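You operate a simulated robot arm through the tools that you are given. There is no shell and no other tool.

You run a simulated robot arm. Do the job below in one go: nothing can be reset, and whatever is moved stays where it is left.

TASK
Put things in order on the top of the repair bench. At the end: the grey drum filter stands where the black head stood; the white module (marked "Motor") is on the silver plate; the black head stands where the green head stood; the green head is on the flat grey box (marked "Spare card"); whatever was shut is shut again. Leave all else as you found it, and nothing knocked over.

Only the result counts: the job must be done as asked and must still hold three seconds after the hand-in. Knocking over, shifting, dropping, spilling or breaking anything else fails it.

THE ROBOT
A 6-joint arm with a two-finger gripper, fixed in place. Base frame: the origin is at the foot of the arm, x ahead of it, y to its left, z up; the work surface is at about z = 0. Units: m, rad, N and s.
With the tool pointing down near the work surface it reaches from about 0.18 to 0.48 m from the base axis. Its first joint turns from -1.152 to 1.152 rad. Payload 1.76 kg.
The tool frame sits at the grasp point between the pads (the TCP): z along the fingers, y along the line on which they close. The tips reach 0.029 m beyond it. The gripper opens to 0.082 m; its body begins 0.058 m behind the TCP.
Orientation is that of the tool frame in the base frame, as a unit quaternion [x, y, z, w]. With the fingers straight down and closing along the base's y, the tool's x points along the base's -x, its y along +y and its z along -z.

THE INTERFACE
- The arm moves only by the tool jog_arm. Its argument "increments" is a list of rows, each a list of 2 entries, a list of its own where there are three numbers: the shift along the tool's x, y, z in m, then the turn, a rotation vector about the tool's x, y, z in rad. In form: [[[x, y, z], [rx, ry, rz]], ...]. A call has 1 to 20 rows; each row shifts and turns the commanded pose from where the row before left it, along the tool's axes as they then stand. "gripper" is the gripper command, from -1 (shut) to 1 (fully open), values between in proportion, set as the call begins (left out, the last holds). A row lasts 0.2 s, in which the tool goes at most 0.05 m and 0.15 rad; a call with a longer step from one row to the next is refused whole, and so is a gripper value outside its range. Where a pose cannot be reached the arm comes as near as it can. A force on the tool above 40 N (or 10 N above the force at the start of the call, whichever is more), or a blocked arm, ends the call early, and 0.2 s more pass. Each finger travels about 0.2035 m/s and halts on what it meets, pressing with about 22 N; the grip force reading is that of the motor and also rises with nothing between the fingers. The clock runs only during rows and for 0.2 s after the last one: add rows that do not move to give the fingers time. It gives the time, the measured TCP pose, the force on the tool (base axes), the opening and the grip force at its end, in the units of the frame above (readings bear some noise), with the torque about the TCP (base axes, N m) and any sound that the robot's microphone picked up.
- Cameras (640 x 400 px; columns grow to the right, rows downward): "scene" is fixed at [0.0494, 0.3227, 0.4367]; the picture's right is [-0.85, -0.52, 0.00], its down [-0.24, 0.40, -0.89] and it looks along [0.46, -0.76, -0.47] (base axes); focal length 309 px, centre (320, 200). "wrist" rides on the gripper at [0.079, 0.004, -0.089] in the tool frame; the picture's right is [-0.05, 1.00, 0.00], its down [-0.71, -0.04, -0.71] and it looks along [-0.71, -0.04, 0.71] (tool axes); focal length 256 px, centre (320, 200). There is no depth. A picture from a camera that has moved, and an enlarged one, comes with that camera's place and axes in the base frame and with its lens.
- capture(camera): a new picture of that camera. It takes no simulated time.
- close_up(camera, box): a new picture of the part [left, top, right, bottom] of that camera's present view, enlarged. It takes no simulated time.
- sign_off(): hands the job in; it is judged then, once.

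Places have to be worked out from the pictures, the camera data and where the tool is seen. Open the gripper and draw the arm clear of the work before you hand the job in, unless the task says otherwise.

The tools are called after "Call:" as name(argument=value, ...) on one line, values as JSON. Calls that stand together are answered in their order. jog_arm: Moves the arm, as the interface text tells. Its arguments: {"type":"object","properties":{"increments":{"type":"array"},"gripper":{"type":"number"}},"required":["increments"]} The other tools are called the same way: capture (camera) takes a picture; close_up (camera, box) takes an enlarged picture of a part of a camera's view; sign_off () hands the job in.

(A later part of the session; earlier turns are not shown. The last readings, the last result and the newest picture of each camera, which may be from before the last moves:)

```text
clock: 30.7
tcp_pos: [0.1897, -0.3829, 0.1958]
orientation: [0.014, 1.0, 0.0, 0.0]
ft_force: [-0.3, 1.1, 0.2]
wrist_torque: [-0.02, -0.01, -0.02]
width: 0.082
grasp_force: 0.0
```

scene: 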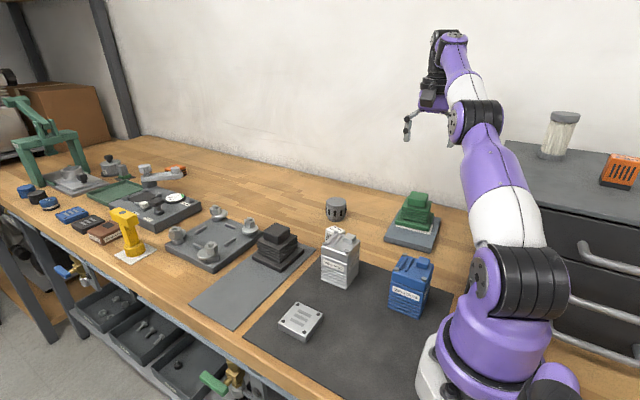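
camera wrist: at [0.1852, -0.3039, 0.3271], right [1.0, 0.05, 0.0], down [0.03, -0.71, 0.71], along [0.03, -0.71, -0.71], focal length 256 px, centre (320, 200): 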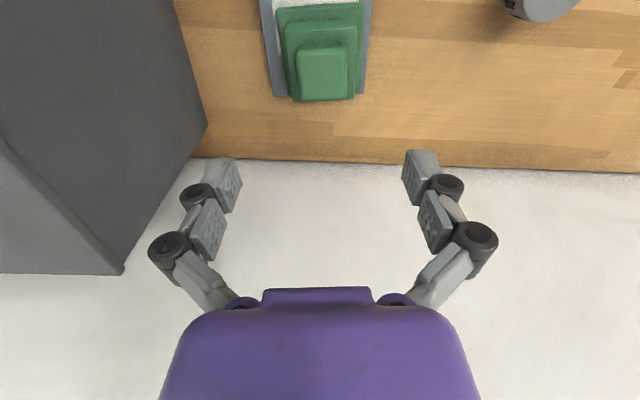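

Yaw is now -0.028 with no tilt. I move half-way toward the black head and look at the module and drum on the way.

Call:
jog_arm(increments=[[[-0.02, 0.024, 0], [0, 0, 0]], [[-0.02, 0.024, 0], [0, 0, 0]], [[-0.02, 0.024, 0], [0, 0, 0]], [[-0.02, 0.024, 0], [0, 0, 0]], [[-0.01, 0.014, 0], [0, 0, 0]], [[0, 0, 0], [0, 0, 0]], [[0, 0, 0], [0, 0, 0]]], gripper=1)

Call:
capture(camera="wrist")

Call:
close_up(camera="wrist", box=[200, 0, 440, 150])

```text
clock: 32.3
tcp_pos: [0.2822, -0.2725, 0.1963]
orientation: [0.015, 1.0, 0.0, 0.0]
ft_force: [0.1, 0.1, -0.6]
wrist_torque: [-0.04, 0.02, 0.0]
width: 0.082
grasp_force: 0.1
```

```text
taken
camera wrist: at [0.2017, -0.2671, 0.2873], right [0.08, 1.0, 0.0], down [0.7, -0.06, 0.71], along [0.7, -0.06, -0.71], focal length 256 px, centre (320, 200)
```

wrist: 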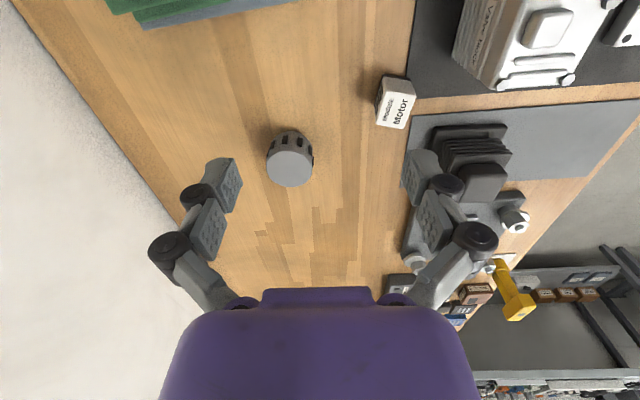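

```text
2.67 times, centred on (320, 75) of wrist
camera zoom: at [0.2017, -0.2671, 0.2873], right [0.08, 1.0, 0.0], down [0.7, -0.06, 0.71], along [0.7, -0.06, -0.71], focal length 683 px, centre (320, 533)
```

zoom: 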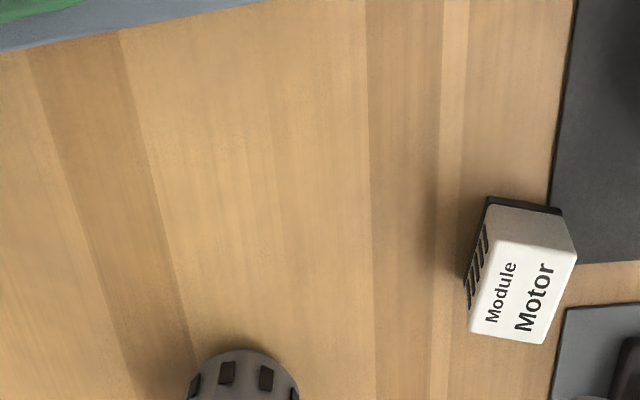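

Now a closer look at the module and the drum for their sizes and places.

Call:
close_up(camera="wrist", box=[350, 60, 446, 140])

Call:
close_up(camera="wrist", box=[240, 110, 344, 200])

```text
5.00 times, centred on (398, 100) of wrist
camera zoom: at [0.2017, -0.2671, 0.2873], right [0.08, 1.0, 0.0], down [0.7, -0.06, 0.71], along [0.7, -0.06, -0.71], focal length 1280 px, centre (-70, 700)
```

zoom: 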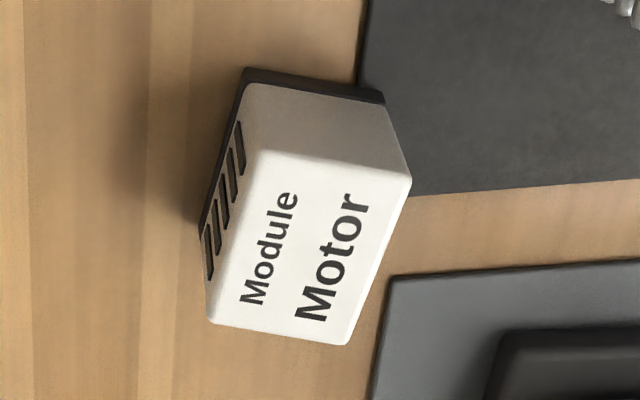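

```text
4.44 times, centred on (292, 155) of wrist
camera zoom: at [0.2017, -0.2671, 0.2873], right [0.08, 1.0, 0.0], down [0.7, -0.06, 0.71], along [0.7, -0.06, -0.71], focal length 1138 px, centre (444, 400)
```

zoom: 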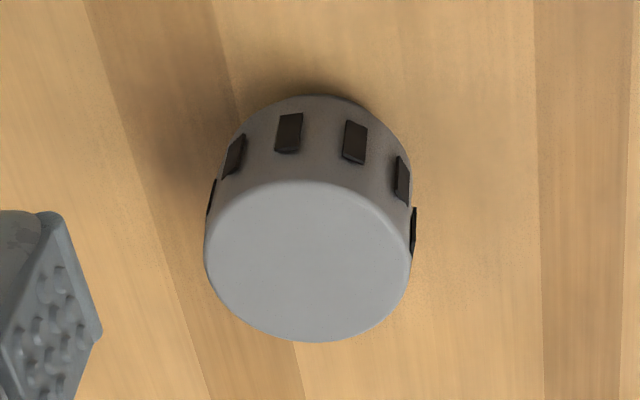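

From this view: module ≈ (0.328, -0.198), yaw ≈ -13°, 0.031×0.037 m, 0.035 high; drum ≈ (0.389, -0.320), 0.055 m across, 0.045 high. Now I go above the black head for its grasp.

Call:
jog_arm(increments=[[[-0.0207, 0.0291, 0.003], [0, 0, 0]], [[-0.0207, 0.0291, 0.008], [0, 0, 0]], [[-0.0207, 0.0291, 0.008], [0, 0, 0]], [[-0.0207, 0.0291, 0.008], [0, 0, 0]], [[-0.0207, 0.0291, 0.008], [0, 0, 0]], [[-0.0206, 0.0291, 0.011], [0, 0, 0]], [[0, 0, 0], [0, 0, 0]], [[0, 0, 0], [0, 0, 0]]], gripper=1)

Call:
capture(camera="wrist")

Call:
close_up(camera="wrist", box=[220, 0, 420, 160])

```text
clock: 34.1
tcp_pos: [0.4116, -0.1053, 0.1501]
orientation: [0.015, 1.0, -0.001, 0.001]
ft_force: [0.0, 0.3, 0.7]
wrist_torque: [0.0, 0.03, 0.0]
width: 0.0822
grasp_force: 0.1
```

```text
taken
camera wrist: at [0.3315, -0.0989, 0.2403], right [0.08, 1.0, 0.0], down [0.7, -0.06, 0.71], along [0.7, -0.06, -0.71], focal length 256 px, centre (320, 200)
```

wrist: 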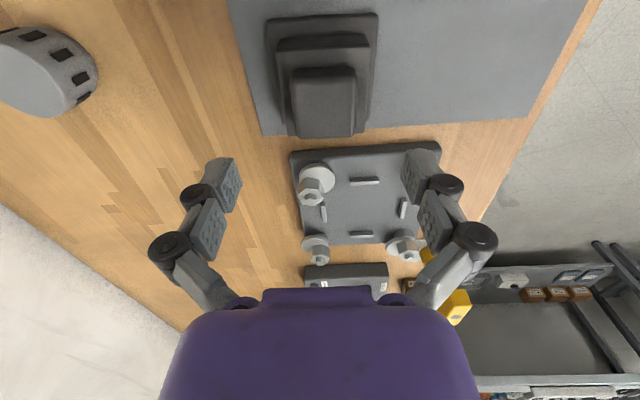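

```text
2.50 times, centred on (320, 80) of wrist
camera zoom: at [0.3315, -0.0989, 0.2403], right [0.08, 1.0, 0.0], down [0.7, -0.06, 0.71], along [0.7, -0.06, -0.71], focal length 640 px, centre (320, 500)
```

zoom: 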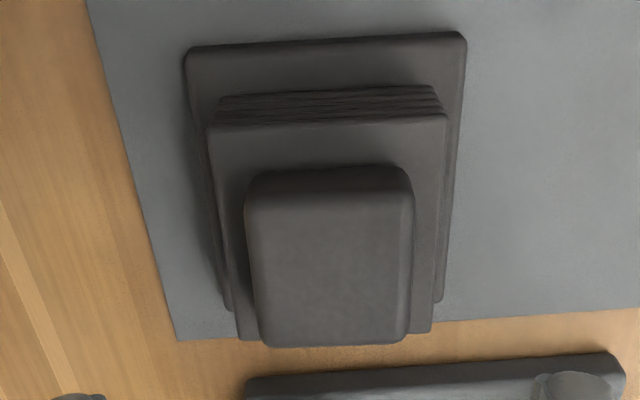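

Black head centre relative to the tool is (-0.0004, +0.003), yaw -2.1°. I shift 3 mm, and descend to z≈0.085 so the pads take the top block with the tips just above the middle plate.

Call:
jog_arm(increments=[[[0, 0.003, 0.01], [0, 0, 0.007]], [[0, 0, 0.02], [0, 0, 0]], [[0, 0, 0.02], [0, 0, 0]], [[0, 0, 0.01], [0, 0, 0]], [[0, 0, 0.005], [0, 0, 0]], [[0, 0, 0], [0, 0, 0]], [[0, 0, 0], [0, 0, 0]]], gripper=1)

Call:
capture(camera="wrist")

Call:
close_up(camera="scene", box=[230, 190, 326, 280])

```text
clock: 35.7
tcp_pos: [0.411, -0.1014, 0.0844]
orientation: [0.019, 1.0, 0.0, 0.0]
ft_force: [-0.1, -0.4, 0.2]
wrist_torque: [-0.01, -0.03, -0.04]
width: 0.0822
grasp_force: 0.0
```

```text
taken
camera wrist: at [0.3307, -0.094, 0.1759], right [0.09, 1.0, 0.0], down [0.7, -0.06, 0.71], along [0.7, -0.06, -0.71], focal length 256 px, centre (320, 200)
```

wrist: 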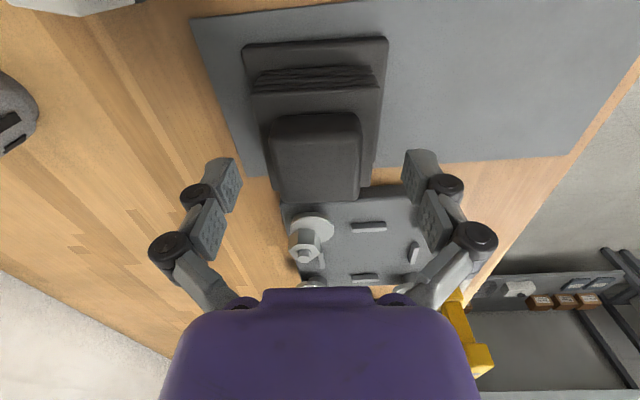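

```text
4.44 times, centred on (278, 235) of scene
camera zoom: at [0.0494, 0.3227, 0.4367], right [-0.85, -0.52, 0.0], down [-0.24, 0.4, -0.89], along [0.46, -0.76, -0.47], focal length 1372 px, centre (507, 44)
```

zoom: 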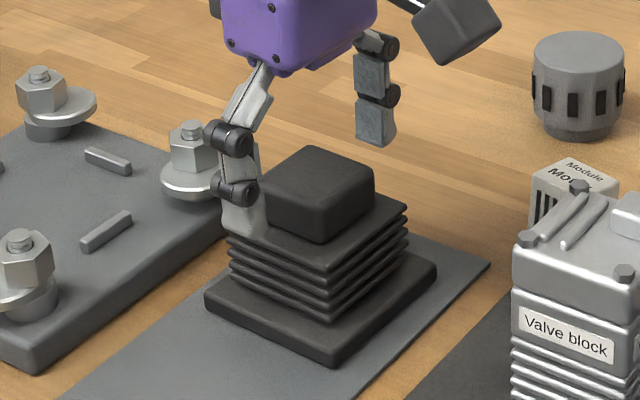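

The top block sits about 2 mm to the left of centre; I correct by 1.8 mm and close the gripper.

Call:
jog_arm(increments=[[[0, -0.0018, 0], [0, 0, 0]], [[0, 0, 0], [0, 0, 0]]], gripper=1)

Call:
jog_arm(increments=[[[0, 0, 0], [0, 0, 0]], [[0, 0, 0], [0, 0, 0]], [[0, 0, 0], [0, 0, 0]], [[0, 0, 0], [0, 0, 0]]], gripper=-1)

Call:
capture(camera="wrist")

```text
clock: 36.3
tcp_pos: [0.4123, -0.104, 0.086]
orientation: [0.019, 1.0, 0.0, 0.0]
ft_force: [0.0, -0.3, -0.1]
wrist_torque: [-0.02, 0.0, 0.01]
width: 0.082
grasp_force: 0.0
```

```text
clock: 37.3
tcp_pos: [0.4118, -0.1027, 0.0856]
orientation: [0.018, 1.0, 0.0, 0.002]
ft_force: [5.7, 1.5, 15.3]
wrist_torque: [0.05, -0.14, 0.03]
width: 0.0441
grasp_force: 22.1
```

```text
taken
camera wrist: at [0.3313, -0.0958, 0.1763], right [0.09, 1.0, 0.0], down [0.7, -0.06, 0.71], along [0.71, -0.06, -0.7], focal length 256 px, centre (320, 200)
```

wrist: 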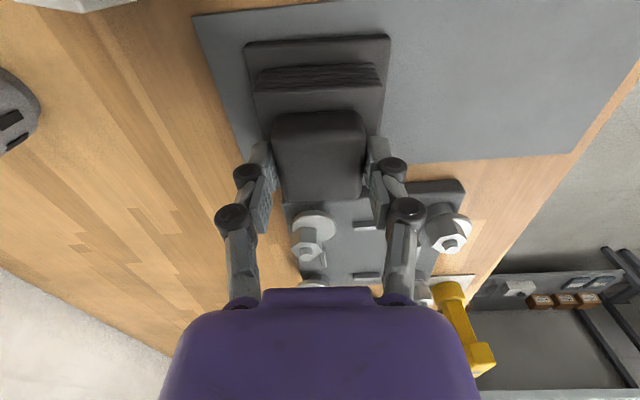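

Gripped at 0.044 m. I lift slowly and check.

Call:
jog_arm(increments=[[[0, 0, -0.003], [0, 0, 0]], [[0, 0, -0.005], [0, 0, 0]], [[0, 0, -0.01], [0, 0, 0]], [[0, 0, -0.02], [0, 0, 0]], [[0, 0, 0], [0, 0, 0]], [[0, 0, 0], [0, 0, 0]]], gripper=-1)

Call:
capture(camera="wrist")

Call:
close_up(camera="scene", box=[190, 180, 318, 300])

```text
clock: 38.7
tcp_pos: [0.4114, -0.1049, 0.1232]
orientation: [0.018, 1.0, 0.0, 0.0]
ft_force: [0.4, 0.6, -6.4]
wrist_torque: [0.0, 0.01, 0.02]
width: 0.044
grasp_force: 21.7
```

```text
taken
camera wrist: at [0.3311, -0.0969, 0.2145], right [0.09, 1.0, 0.0], down [0.7, -0.06, 0.71], along [0.7, -0.06, -0.71], focal length 256 px, centre (320, 200)
```

wrist: 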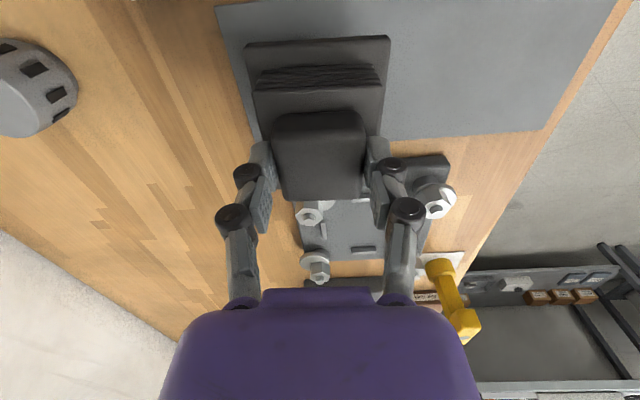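

```text
3.33 times, centred on (254, 240) of scene
camera zoom: at [0.0494, 0.3227, 0.4367], right [-0.85, -0.52, 0.0], down [-0.24, 0.4, -0.89], along [0.46, -0.76, -0.47], focal length 1029 px, centre (540, 67)
```

zoom: 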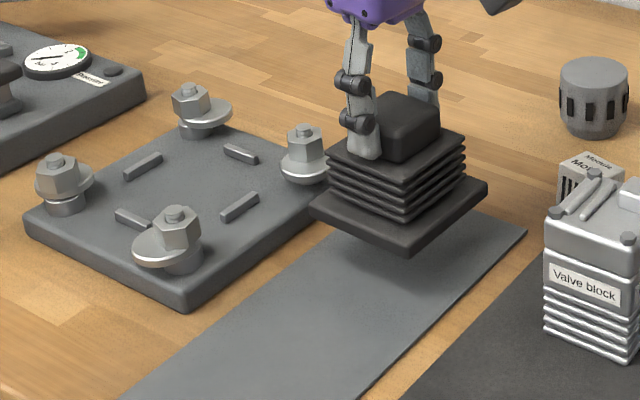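

The black head is held level (6.4 N). I raise a bit more, shift it by the measured offset (-0.0008, +0.1345) to green's old place, and turn it +4° to green's old heading.

Call:
jog_arm(increments=[[[0, 0, -0.02], [0, 0, 0]], [[0, 0, -0.01], [0, 0, 0]], [[0.00116, 0.02688, 0], [0, 0, 0]], [[0.00116, 0.02688, 0], [0, 0, 0]], [[0.00116, 0.02688, 0], [0, 0, 0]], [[0.00116, 0.02688, 0], [0, 0, 0]], [[0.00116, 0.02688, 0], [0, 0, 0]], [[0, 0, 0.01], [0, 0, -0.035]], [[0, 0, 0.015], [0, 0, -0.035]], [[0, 0, 0.015], [0, 0, 0]], [[0, 0, 0], [0, 0, 0]], [[0, 0, 0], [0, 0, 0]]], gripper=-1)

Call:
capture(camera="wrist")

Call:
capture(camera="scene")

```text
clock: 41.3
tcp_pos: [0.41, 0.0311, 0.1143]
orientation: [-0.017, 1.0, -0.001, 0.0]
ft_force: [0.5, 1.6, -5.6]
wrist_torque: [0.03, -0.06, 0.03]
width: 0.0439
grasp_force: 22.6
```

```text
taken
camera wrist: at [0.3295, 0.0328, 0.2042], right [0.02, 1.0, 0.0], down [0.71, -0.01, 0.71], along [0.71, -0.01, -0.71], focal length 256 px, centre (320, 200)
```

wrist: 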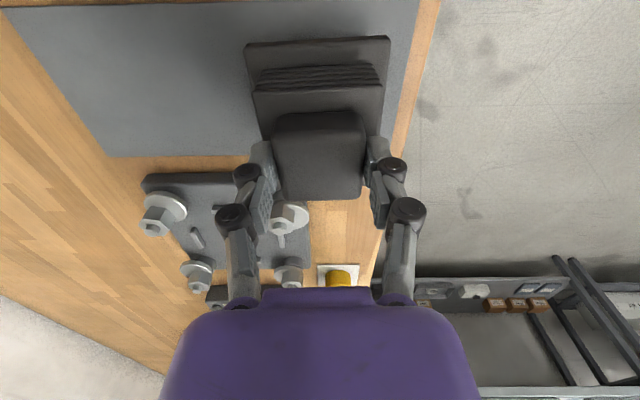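

```text
taken
```

scene: 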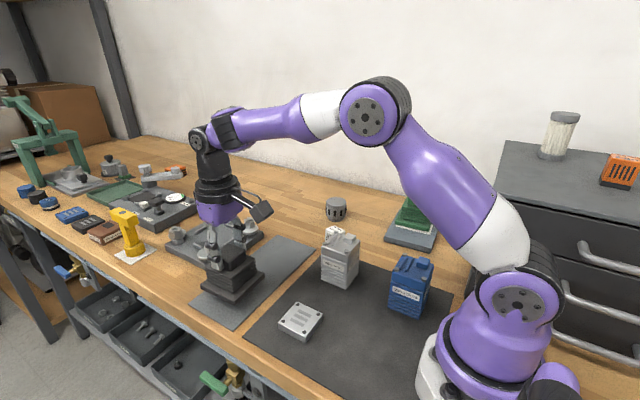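

Pose matches where green was seen from the same pose. I lower to just above the mat.

Call:
jog_arm(increments=[[[0, 0, 0.012], [0, 0, 0]], [[0, 0, 0.01], [0, 0, 0]], [[0, 0, 0.004], [0, 0, 0]], [[0, 0, 0], [0, 0, 0]]], gripper=-1)

Call:
close_up(camera="scene", box=[196, 250, 276, 320])

```text
clock: 42.3
tcp_pos: [0.4096, 0.0321, 0.0873]
orientation: [-0.017, 1.0, 0.0, -0.001]
ft_force: [0.3, 0.1, -5.4]
wrist_torque: [0.05, 0.01, 0.0]
width: 0.0438
grasp_force: 22.1
```

```text
5.71 times, centred on (236, 285) of scene
camera zoom: at [0.0494, 0.3227, 0.4367], right [-0.85, -0.52, 0.0], down [-0.24, 0.4, -0.89], along [0.46, -0.76, -0.47], focal length 1765 px, centre (800, -286)
```

zoom: 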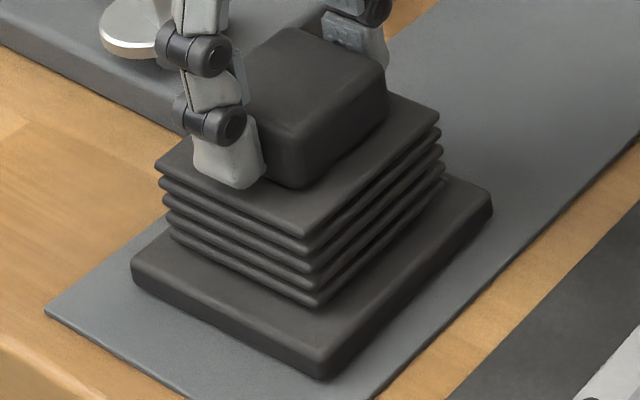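

In the same enlarged view green's base corners were at (128,268), (320,380), (487,207); black's are now about 4 px right of those and 2–3 mm above the mat. I correct by (+1 mm, +1 mm) and lower to contact.

Call:
jog_arm(increments=[[[-0.001, 0.001, 0], [0, 0, 0]], [[0, 0, 0.0015], [0, 0, 0]], [[0, 0, 0], [0, 0, 0]]], gripper=-1)

```text
clock: 43.1
tcp_pos: [0.4124, 0.0326, 0.0854]
orientation: [-0.018, 1.0, 0.0, 0.0]
ft_force: [-0.1, 0.3, -5.2]
wrist_torque: [-0.01, 0.01, 0.01]
width: 0.0437
grasp_force: 22.2
```

Still hanging free; one more millimetre at a time.

Call:
jog_arm(increments=[[[0, 0, 0.001], [0, 0, 0]], [[0, 0, 0], [0, 0, 0]]], gripper=-1)

```text
clock: 43.7
tcp_pos: [0.4118, 0.0319, 0.0847]
orientation: [-0.016, 1.0, 0.0, 0.0]
ft_force: [-6.3, -2.0, 11.3]
wrist_torque: [-0.07, 0.51, 0.04]
width: 0.0438
grasp_force: 21.7
```

Contact made (+11 N). I open the gripper and check.

Call:
jog_arm(increments=[[[0, 0, 0], [0, 0, 0]], [[0, 0, 0], [0, 0, 0]], [[0, 0, 0], [0, 0, 0]]], gripper=1)

Call:
jog_arm(increments=[[[0, 0, -0.015], [0, 0, 0]], [[0, 0, -0.03], [0, 0, 0]], [[0, 0, -0.03], [0, 0, 0]], [[0, 0, 0], [0, 0, 0]]], gripper=1)

Call:
close_up(camera="scene", box=[196, 250, 276, 320])

Call:
capture(camera="wrist")

```text
clock: 44.5
tcp_pos: [0.4107, 0.0312, 0.0848]
orientation: [-0.017, 1.0, 0.0, 0.0]
ft_force: [-0.7, 0.6, 1.1]
wrist_torque: [0.02, -0.01, -0.02]
width: 0.0821
grasp_force: 0.1
```

```text
clock: 45.5
tcp_pos: [0.4103, 0.0325, 0.1607]
orientation: [-0.017, 1.0, 0.0, 0.0]
ft_force: [0.2, 0.1, -0.4]
wrist_torque: [-0.04, 0.02, 0.02]
width: 0.0819
grasp_force: 0.1
```

```text
5.71 times, centred on (236, 285) of scene
camera zoom: at [0.0494, 0.3227, 0.4367], right [-0.85, -0.52, 0.0], down [-0.24, 0.4, -0.89], along [0.46, -0.76, -0.47], focal length 1765 px, centre (800, -286)
```

zoom: 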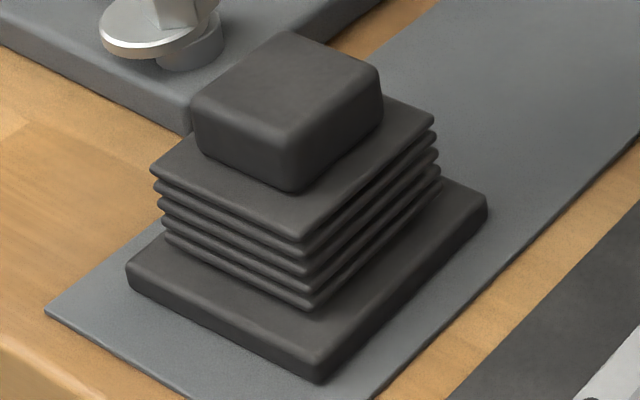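

```text
taken
camera wrist: at [0.3302, 0.0339, 0.2507], right [0.02, 1.0, 0.0], down [0.71, -0.01, 0.71], along [0.71, -0.01, -0.71], focal length 256 px, centre (320, 200)
```

wrist: 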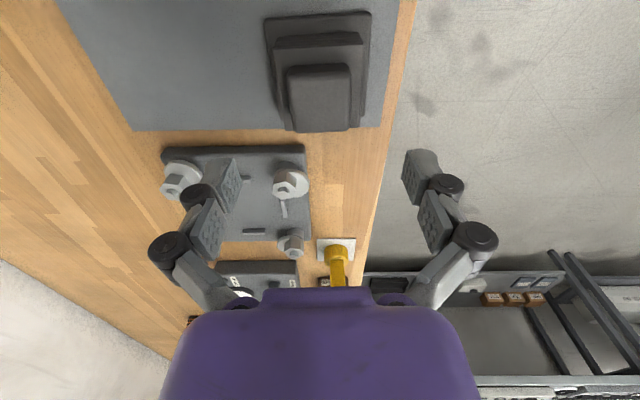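

Black now occupies green's former place almost to the pixel. Next the drum: it lies at r≈0.50, beyond the straight-down reach, so I'll approach it with the tool tilted outward about 15°. First I move near it and turn to the natural yaw for a close look.

Call:
jog_arm(increments=[[[0.0087, -0.0338, 0], [0, 0, 0]], [[0.0087, -0.0338, 0], [0, 0, 0]], [[0.0087, -0.0338, 0], [0, 0, 0]], [[0.0087, -0.0338, 0], [0, 0, 0]], [[0.0087, -0.0338, 0], [0, 0, 0]], [[0.0087, -0.0338, 0], [0, 0, 0]], [[0.0088, -0.0338, 0], [0, 0, 0]], [[0.0088, -0.0338, 0], [0, 0, 0]], [[0, 0, 0], [0, 0, 0.1447]], [[0, 0, 0], [0, 0, 0.1447]], [[0, 0, 0], [0, 0, 0.1447]], [[0, 0, 0], [0, 0, 0.1447]], [[0, 0, 0], [0, 0, 0.1447]], [[0, 0, 0], [0, 0, 0]]], gripper=1)

Call:
capture(camera="wrist")

Call:
close_up(camera="wrist", box=[240, 80, 400, 200])

```text
clock: 48.5
tcp_pos: [0.3508, -0.2395, 0.1602]
orientation: [0.338, 0.941, 0.0, -0.001]
ft_force: [-0.2, -0.3, 0.1]
wrist_torque: [0.0, -0.01, -0.02]
width: 0.0818
grasp_force: 0.1
```

```text
taken
camera wrist: at [0.2911, -0.1864, 0.2512], right [0.68, 0.74, 0.0], down [0.52, -0.48, 0.71], along [0.52, -0.48, -0.71], focal length 256 px, centre (320, 200)
```

wrist: 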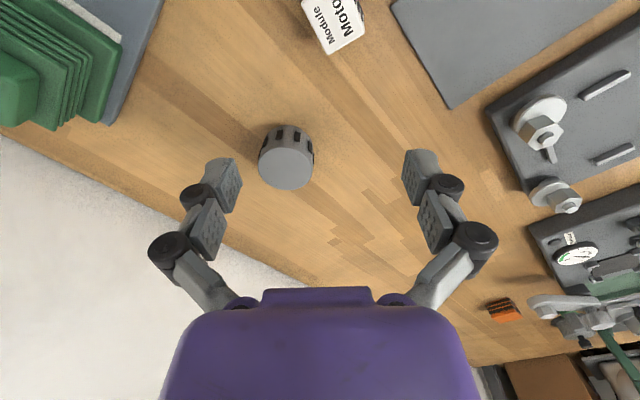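

```text
3.33 times, centred on (320, 140) of wrist
camera zoom: at [0.2911, -0.1864, 0.2512], right [0.68, 0.74, 0.0], down [0.52, -0.48, 0.71], along [0.52, -0.48, -0.71], focal length 853 px, centre (320, 400)
```

zoom: 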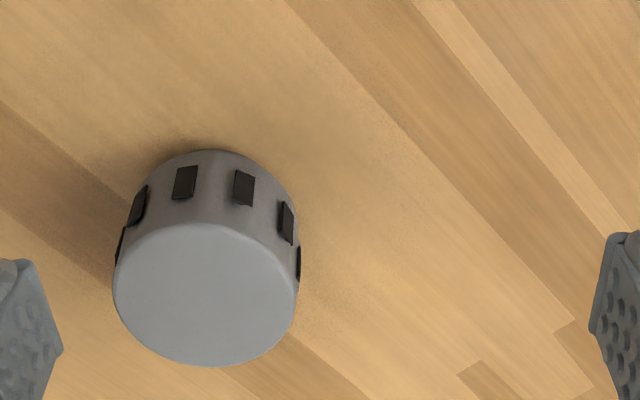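

Drum centre ≈ (0.3875, -0.322), diameter 0.056, height ≈0.045. I tilt the tool outward by 0.26 rad and move to above the drum at z≈0.12.

Call:
jog_arm(increments=[[[0, 0, 0], [0, -0.13, 0]], [[0, 0, 0], [0, -0.13, 0]], [[-0.0169, -0.01, 0.01485], [0, 0, 0]], [[-0.0169, -0.01, 0.01485], [0, 0, 0]], [[-0.0169, -0.01, 0.01485], [0, 0, 0]], [[-0.017, -0.0101, 0.01485], [0, 0, 0]], [[0, 0, 0], [0, 0, 0]], [[0, 0, 0], [0, 0, 0]]], gripper=1)

Call:
capture(camera="wrist")

Call:
close_up(camera="scene", box=[280, 130, 440, 250])

```text
clock: 50.3
tcp_pos: [0.3882, -0.3228, 0.1208]
orientation: [0.335, 0.933, -0.044, 0.122]
ft_force: [-0.2, 0.3, -0.2]
wrist_torque: [0.0, 0.01, 0.03]
width: 0.0819
grasp_force: 0.1
```

```text
taken
camera wrist: at [0.3127, -0.2555, 0.1878], right [0.67, 0.74, 0.01], down [0.36, -0.35, 0.86], along [0.64, -0.58, -0.5], focal length 256 px, centre (320, 200)
```

wrist: 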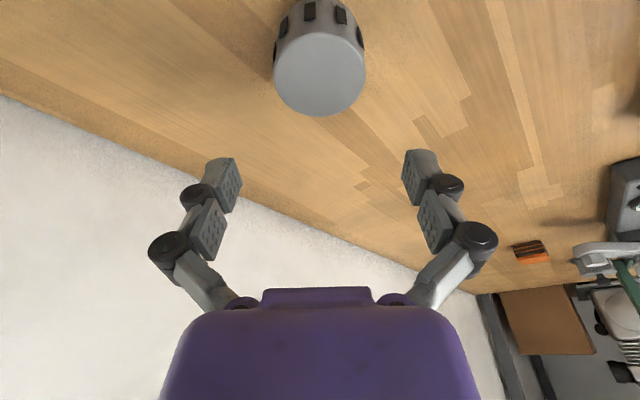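

```text
3.33 times, centred on (360, 190) of scene
camera zoom: at [0.0494, 0.3227, 0.4367], right [-0.85, -0.52, 0.0], down [-0.24, 0.4, -0.89], along [0.46, -0.76, -0.47], focal length 1029 px, centre (187, 233)
```

zoom: 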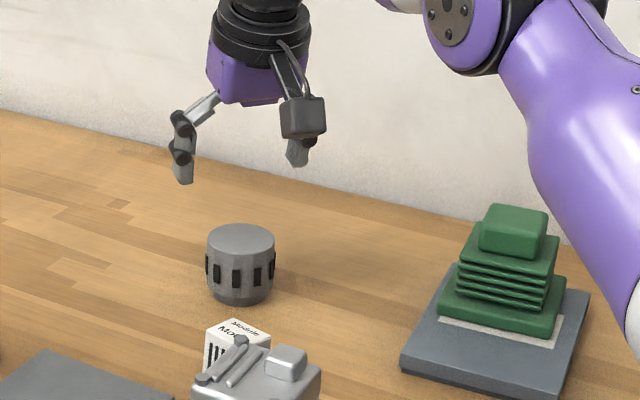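

The drum is centred between the fingers. I lower vertically to z≈0.041 keeping the tilt.

Call:
jog_arm(increments=[[[0.0052, 0, 0.0195], [0, 0, 0]], [[0.0052, 0, 0.0195], [0, 0, 0]], [[0.0052, 0, 0.0195], [0, 0, 0]], [[0.0052, 0, 0.0195], [0, 0, 0]], [[0, 0, 0], [0, 0, 0]], [[0, 0, 0], [0, 0, 0]]], gripper=1)

Call:
capture(camera="wrist")

Call:
close_up(camera="scene", box=[300, 160, 396, 240])

```text
clock: 51.7
tcp_pos: [0.3881, -0.3218, 0.0408]
orientation: [0.335, 0.933, -0.043, 0.122]
ft_force: [-0.5, -0.5, 0.1]
wrist_torque: [0.02, 0.03, 0.06]
width: 0.0821
grasp_force: 0.1
```

```text
taken
camera wrist: at [0.3126, -0.256, 0.1079], right [0.67, 0.74, 0.01], down [0.36, -0.35, 0.86], along [0.64, -0.58, -0.5], focal length 256 px, centre (320, 200)
```

wrist: 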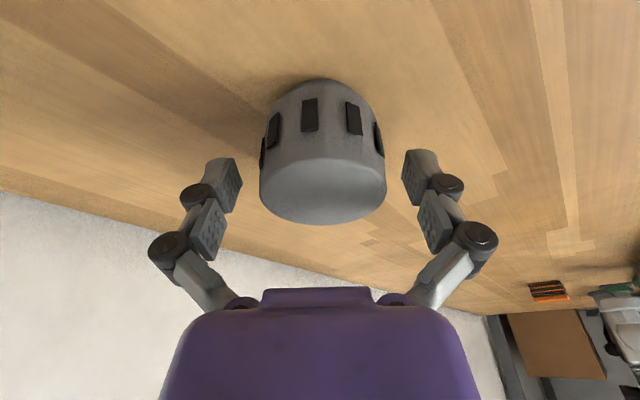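

```text
5.00 times, centred on (348, 200) of scene
camera zoom: at [0.0494, 0.3227, 0.4367], right [-0.85, -0.52, 0.0], down [-0.24, 0.4, -0.89], along [0.46, -0.76, -0.47], focal length 1544 px, centre (180, 200)
```

zoom: 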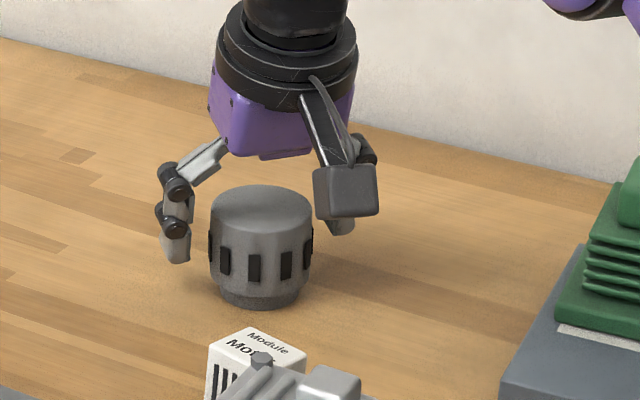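

The drum stands between the pads with room on both sides. I close on it.

Call:
jog_arm(increments=[[[0, 0, 0], [0, 0, 0]], [[0, 0, 0], [0, 0, 0]], [[0, 0, 0], [0, 0, 0]], [[0, 0, 0], [0, 0, 0]]], gripper=-1)

Call:
capture(camera="wrist")

Call:
close_up(camera="scene", box=[300, 160, 396, 240])

```text
clock: 52.7
tcp_pos: [0.389, -0.3226, 0.0406]
orientation: [0.335, 0.933, -0.044, 0.123]
ft_force: [0.8, -0.8, 7.5]
wrist_torque: [-0.17, 0.07, 0.01]
width: 0.0513
grasp_force: 22.4
```

```text
taken
camera wrist: at [0.3128, -0.2562, 0.1084], right [0.67, 0.74, 0.01], down [0.36, -0.35, 0.87], along [0.64, -0.58, -0.5], focal length 256 px, centre (320, 200)
```

wrist: 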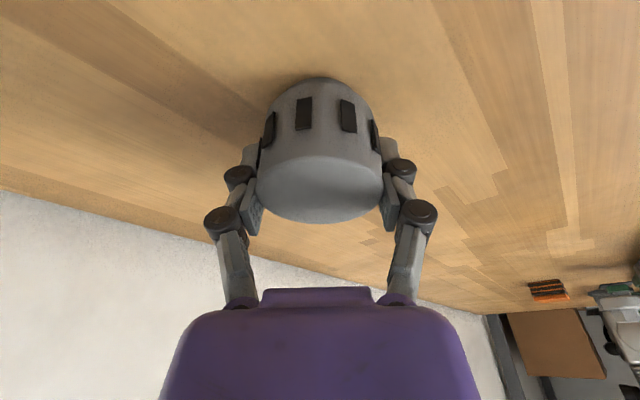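

```text
5.00 times, centred on (348, 200) of scene
camera zoom: at [0.0493, 0.3228, 0.4367], right [-0.85, -0.52, 0.0], down [-0.24, 0.4, -0.89], along [0.46, -0.76, -0.47], focal length 1544 px, centre (180, 200)
```

zoom: 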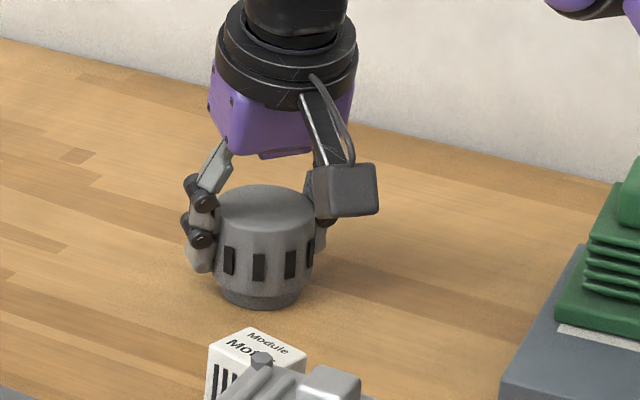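

Gripped at 0.051 m; the drum shifted only a millimetre or two into the centre. I lift vertically, slowly at first.

Call:
jog_arm(increments=[[[-0.0008, 0, -0.0029], [0, 0, 0]], [[-0.0013, 0, -0.0048], [0, 0, 0]], [[-0.0026, 0, -0.0097], [0, 0, 0]], [[-0.0026, 0, -0.0097], [0, 0, 0]], [[0, 0, 0], [0, 0, 0]], [[0, 0, 0], [0, 0, 0]]], gripper=-1)

Call:
capture(camera="wrist")

Call:
close_up(camera="scene", box=[300, 140, 396, 240])

```text
clock: 54.1
tcp_pos: [0.3878, -0.3222, 0.0677]
orientation: [0.335, 0.933, -0.044, 0.122]
ft_force: [-0.1, -0.3, -0.2]
wrist_torque: [-0.01, 0.0, 0.01]
width: 0.0509
grasp_force: 21.8
```

```text
taken
camera wrist: at [0.3115, -0.2559, 0.135], right [0.67, 0.74, 0.01], down [0.36, -0.35, 0.87], along [0.64, -0.58, -0.5], focal length 256 px, centre (320, 200)
```

wrist: 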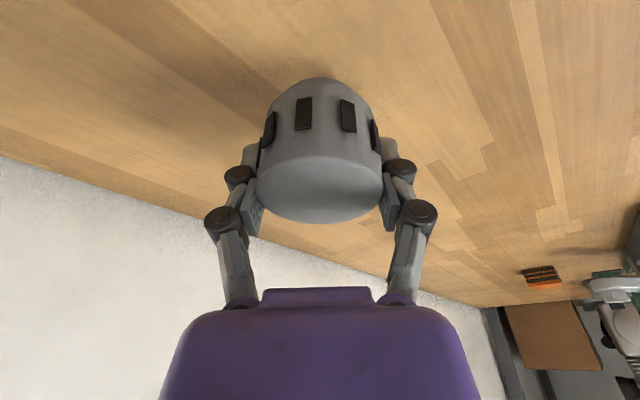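

```text
4.00 times, centred on (348, 190) of scene
camera zoom: at [0.0494, 0.3227, 0.4367], right [-0.85, -0.52, 0.0], down [-0.24, 0.4, -0.89], along [0.46, -0.76, -0.47], focal length 1235 px, centre (208, 240)
```

zoom: 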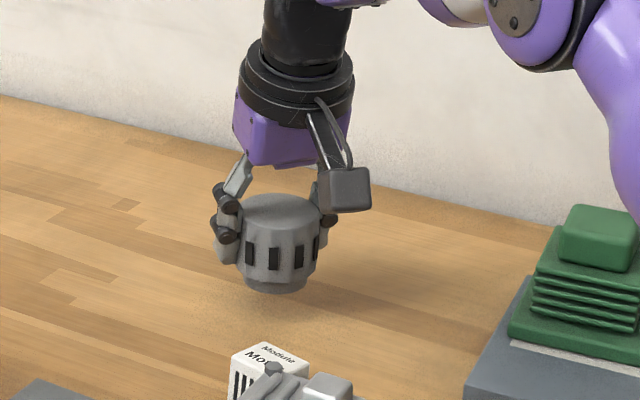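

The drum is up, upright and light. I raise it to z≈0.12, turn +0.34 rad about the vertical (keeping the tilt), and carry it above the black head's old spot, keeping the camera housing away from the silver valve block.

Call:
jog_arm(increments=[[[-0.007, 0, -0.0266], [0, 0, 0]], [[-0.007, 0, -0.0266], [0, 0, 0]], [[0, 0, 0], [-0.0291, 0, -0.1095]], [[0, 0, 0], [-0.0291, 0, -0.1095]], [[0, 0, 0], [-0.0291, 0, -0.1095]], [[0.0069, 0.0306, -0.0018], [0, 0, 0]], [[0.0069, 0.0306, -0.0018], [0, 0, 0]], [[0.0069, 0.0306, -0.0018], [0, 0, 0]], [[0.0069, 0.0306, -0.0018], [0, 0, 0]], [[0.0069, 0.0306, -0.0018], [0, 0, 0]], [[0.0069, 0.0306, -0.0018], [0, 0, 0]], [[0.007, 0.0309, -0.0021], [0, 0, 0]], [[0, 0, 0], [0, 0, 0]], [[0, 0, 0], [0, 0, 0]]], gripper=-1)

Call:
capture(camera="wrist")

Call:
capture(camera="scene")

```text
clock: 57.1
tcp_pos: [0.4125, -0.1032, 0.1222]
orientation: [0.172, 0.977, -0.021, 0.128]
ft_force: [0.1, 0.4, -0.3]
wrist_torque: [0.01, -0.02, -0.05]
width: 0.0508
grasp_force: 21.8
```

```text
taken
camera wrist: at [0.3198, -0.0661, 0.1899], right [0.39, 0.92, 0.01], down [0.46, -0.21, 0.87], along [0.8, -0.33, -0.5], focal length 256 px, centre (320, 200)
```

wrist: 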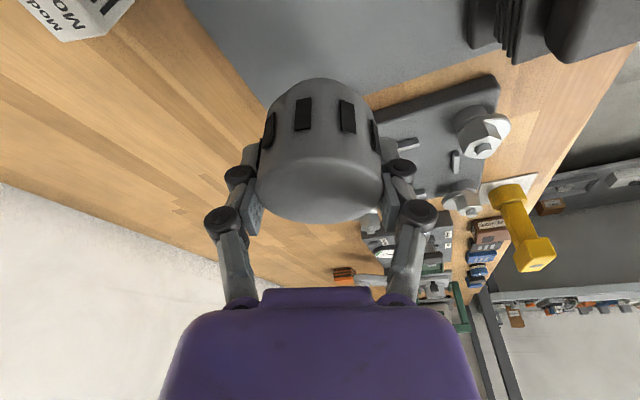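

```text
taken
```

scene: 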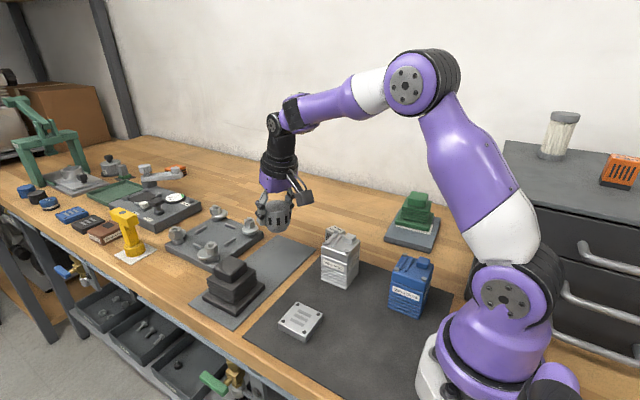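

Drum is over the spot at z≈0.122. I lower vertically to about 8 mm above the mat.

Call:
jog_arm(increments=[[[0.0062, 0, 0.0232], [0, 0, 0]], [[0.0062, 0, 0.0232], [0, 0, 0]], [[0.0039, 0, 0.0145], [0, 0, 0]], [[0.0023, 0, 0.0087], [0, 0, 0]], [[0, 0, 0], [0, 0, 0]], [[0, 0, 0], [0, 0, 0]]], gripper=-1)

Call:
capture(camera="wrist")

Call:
close_up(camera="scene", box=[230, 180, 358, 290])

```text
clock: 58.5
tcp_pos: [0.4141, -0.1038, 0.0511]
orientation: [0.172, 0.976, -0.022, 0.128]
ft_force: [1.3, -0.3, -0.9]
wrist_torque: [0.01, 0.05, -0.01]
width: 0.0507
grasp_force: 21.7
```

```text
taken
camera wrist: at [0.3205, -0.0662, 0.1183], right [0.39, 0.92, 0.01], down [0.46, -0.21, 0.86], along [0.8, -0.33, -0.5], focal length 256 px, centre (320, 200)
```

wrist: 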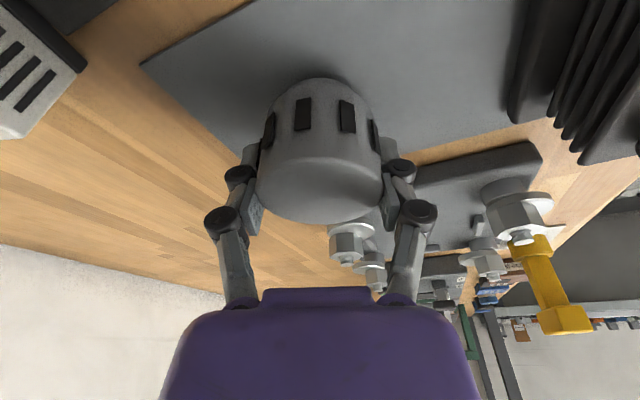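

```text
3.64 times, centred on (294, 235) of scene
camera zoom: at [0.0494, 0.3227, 0.4367], right [-0.85, -0.52, 0.0], down [-0.24, 0.4, -0.89], along [0.46, -0.76, -0.47], focal length 1123 px, centre (414, 73)
```

zoom: 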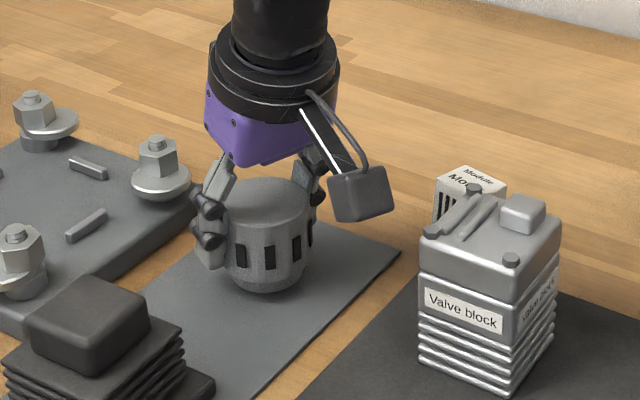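

I compare the drum's place with the black head's old outline in an enlarged scene view.

Call:
close_up(camera="scene", box=[246, 218, 310, 273])

```text
7.27 times, centred on (278, 246) of scene
camera zoom: at [0.0494, 0.3227, 0.4367], right [-0.85, -0.52, 0.0], down [-0.24, 0.4, -0.89], along [0.46, -0.76, -0.47], focal length 2246 px, centre (626, -131)
```

zoom: 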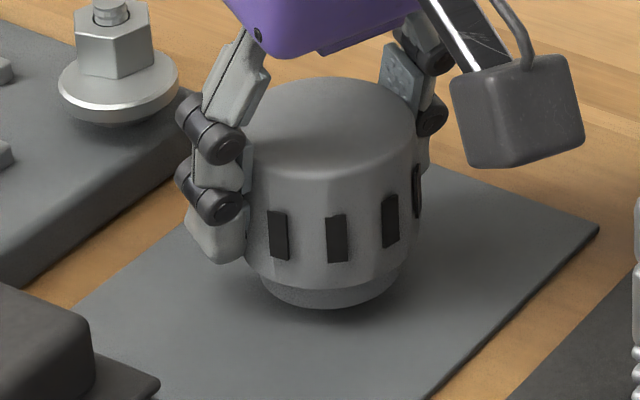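

The drum's axis is within about 3 mm of the head's old centre. I nudge 1.5 mm outward and lower further toward the mat.

Call:
jog_arm(increments=[[[-0.00145, 0, 0.0004], [0, 0, 0]], [[0.0008, 0, 0.0029], [0, 0, 0]], [[0.0007, 0, 0.0024], [0, 0, 0]], [[0, 0, 0], [0, 0, 0]]], gripper=-1)

```text
clock: 59.5
tcp_pos: [0.4161, -0.1033, 0.0451]
orientation: [0.172, 0.976, -0.022, 0.128]
ft_force: [0.4, 1.5, -1.4]
wrist_torque: [0.01, 0.01, 0.0]
width: 0.051
grasp_force: 22.0
```

Not in contact yet (z≈0.045). I lower by 1 mm steps.

Call:
jog_arm(increments=[[[0.0004, 0, 0.0014], [0, 0, 0]], [[0, 0, 0], [0, 0, 0]]], gripper=-1)

Call:
close_up(camera="scene", box=[246, 218, 310, 273])

```text
clock: 60.1
tcp_pos: [0.4158, -0.1051, 0.0432]
orientation: [0.171, 0.977, -0.022, 0.129]
ft_force: [-1.0, 0.9, 7.7]
wrist_torque: [-0.04, 0.13, -0.03]
width: 0.0505
grasp_force: 22.6
```

```text
7.27 times, centred on (278, 246) of scene
camera zoom: at [0.0493, 0.3228, 0.4367], right [-0.85, -0.52, 0.0], down [-0.24, 0.4, -0.89], along [0.46, -0.76, -0.47], focal length 2246 px, centre (626, -131)
```

zoom: 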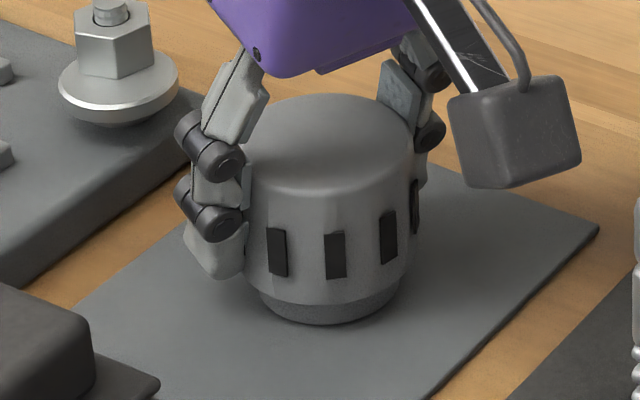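

The drum has touched down (+7.7 N) and its base sits at the target pixel. I open the gripper and check.

Call:
jog_arm(increments=[[[0, 0, 0], [0, 0, 0]], [[0, 0, 0], [0, 0, 0]], [[0, 0, 0], [0, 0, 0]]], gripper=1)

Call:
close_up(camera="scene", box=[246, 218, 310, 273])

Call:
capture(camera="wrist")

```text
clock: 60.9
tcp_pos: [0.4144, -0.104, 0.043]
orientation: [0.172, 0.977, -0.022, 0.127]
ft_force: [-0.8, 0.0, 0.7]
wrist_torque: [0.03, 0.01, 0.01]
width: 0.082
grasp_force: 0.1
```

```text
7.27 times, centred on (278, 246) of scene
camera zoom: at [0.0494, 0.3227, 0.4367], right [-0.85, -0.52, 0.0], down [-0.24, 0.4, -0.89], along [0.46, -0.76, -0.47], focal length 2246 px, centre (626, -131)
```

zoom: 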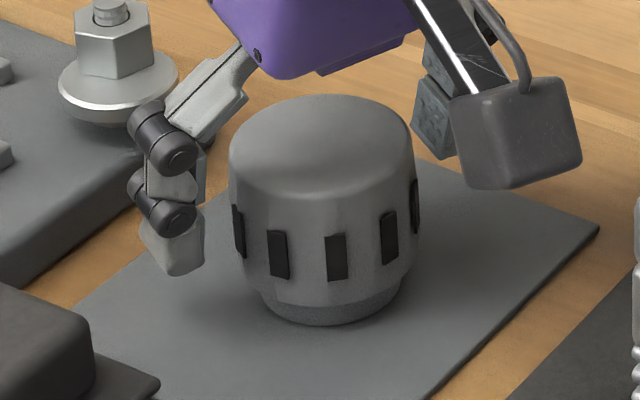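

```text
taken
camera wrist: at [0.3216, -0.0665, 0.1112], right [0.39, 0.92, 0.01], down [0.46, -0.21, 0.86], along [0.8, -0.33, -0.5], focal length 256 px, centre (320, 200)
```

wrist: 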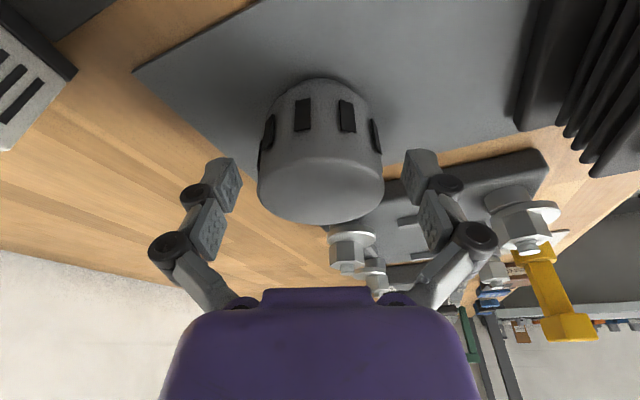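

The drum stands upright on the mat where the black head was. I rise vertically, take out the tilt, and turn the tool toward the module's grasp (θ≈-1.80, so the camera stays clear of the silver valve block).

Call:
jog_arm(increments=[[[-0.0039, 0, -0.0145], [0, 0, 0]], [[-0.0077, 0, -0.029], [0, 0, 0]], [[-0.0077, 0, -0.029], [0, 0, 0]], [[-0.009, 0, -0.0338], [0, 0, 0]], [[0, 0, 0], [0, 0.13, 0]], [[0, 0, 0], [0, 0.13, 0]], [[0, 0, 0], [0, 0, 0]]], gripper=1)

Call:
capture(camera="scene")

```text
clock: 62.5
tcp_pos: [0.4156, -0.1045, 0.1521]
orientation: [0.173, 0.985, 0.0, 0.0]
ft_force: [-1.2, -0.4, 0.0]
wrist_torque: [0.0, 0.0, -0.06]
width: 0.0819
grasp_force: 0.2
```

```text
taken
```

scene: 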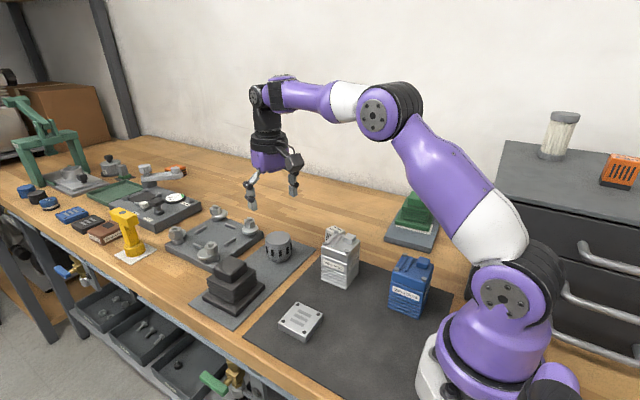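

Now I move above the module and turn to θ≈-1.80.

Call:
jog_arm(increments=[[[0.0126, -0.0294, 0], [0, 0, 0]], [[0.0126, -0.0294, 0], [0, 0, 0]], [[0.0126, -0.0294, 0], [0, 0, 0]], [[0.0127, -0.0295, 0], [0, 0, 0]], [[0, 0, 0], [0, 0, 0.1456]], [[0, 0, 0], [0, 0, 0.1456]], [[0, 0, 0], [0, 0, 0.1456]], [[0, 0, 0], [0, 0, 0.1456]], [[0, 0, 0], [0, 0, 0.1456]], [[0, 0, 0], [0, 0, 0.1456]], [[0, 0, 0], [0, 0, 0.1456]], [[0, 0, 0], [0, 0, 0.1456]], [[0, 0, 0], [0, 0, 0.1456]], [[0, 0, 0], [0, 0, 0.1456]], [[0, 0, 0], [0, 0, 0]]], gripper=1)

Call:
capture(camera="wrist")

Call:
close_up(camera="wrist", box=[240, 0, 400, 130])

```text
clock: 65.7
tcp_pos: [0.3269, -0.1974, 0.1535]
orientation: [0.786, 0.618, -0.001, -0.001]
ft_force: [-0.2, 0.0, -0.5]
wrist_torque: [-0.02, 0.04, 0.0]
width: 0.082
grasp_force: 0.1
```

```text
taken
camera wrist: at [0.3485, -0.1218, 0.2442], right [0.96, -0.29, 0.0], down [-0.2, -0.68, 0.71], along [-0.2, -0.68, -0.71], focal length 256 px, centre (320, 200)
```

wrist: 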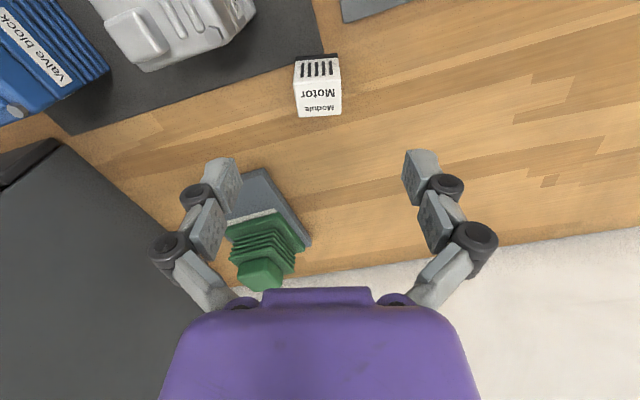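

```text
3.08 times, centred on (320, 65) of wrist
camera zoom: at [0.3485, -0.1218, 0.2442], right [0.96, -0.29, 0.0], down [-0.2, -0.68, 0.71], along [-0.2, -0.68, -0.71], focal length 788 px, centre (320, 615)
```

zoom: 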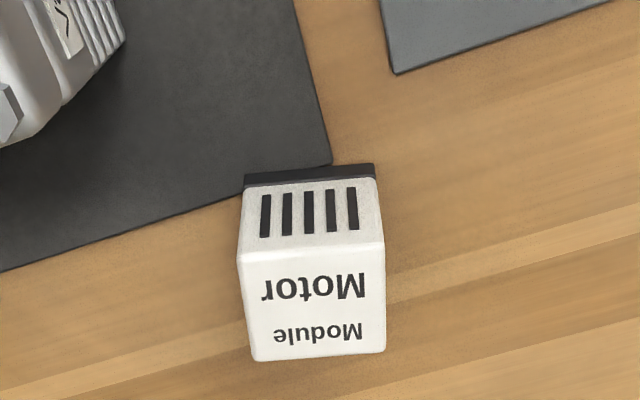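

The module shows as ≈0.037×0.031 m, about 0.048 m tall, with its centre offset (-0.0042, -0.005) from the tool. I correct that, align the yaw by 0.025 rad, and go down to z≈0.085 for a check.

Call:
jog_arm(increments=[[[-0.0058, -0.0029, 0.01], [0, 0, -0.025]], [[0, 0, 0.02], [0, 0, 0]], [[0, 0, 0.02], [0, 0, 0]], [[0, 0, 0.018], [0, 0, 0]], [[0, 0, 0], [0, 0, 0]], [[0, 0, 0], [0, 0, 0]]], gripper=1)

Call:
capture(camera="wrist")

Call:
close_up(camera="scene", box=[280, 160, 408, 270])

```text
clock: 67.1
tcp_pos: [0.3229, -0.2022, 0.0856]
orientation: [0.777, 0.63, 0.0, 0.0]
ft_force: [0.5, -0.2, 0.4]
wrist_torque: [0.0, -0.01, 0.0]
width: 0.082
grasp_force: 0.0
```

```text
taken
camera wrist: at [0.3417, -0.1262, 0.1768], right [0.97, -0.26, 0.0], down [-0.18, -0.68, 0.71], along [-0.18, -0.68, -0.71], focal length 256 px, centre (320, 200)
```

wrist: 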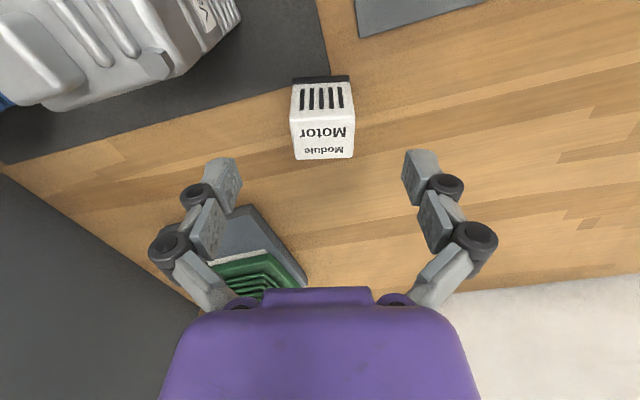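

```text
3.64 times, centred on (344, 215) of scene
camera zoom: at [0.0494, 0.3227, 0.4367], right [-0.85, -0.52, 0.0], down [-0.24, 0.4, -0.89], along [0.46, -0.76, -0.47], focal length 1123 px, centre (233, 146)
```

zoom: 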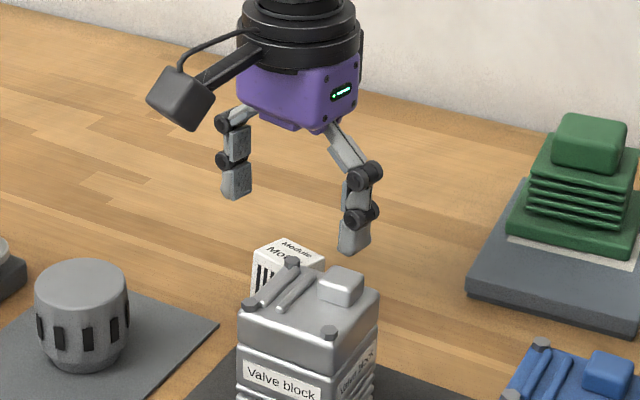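

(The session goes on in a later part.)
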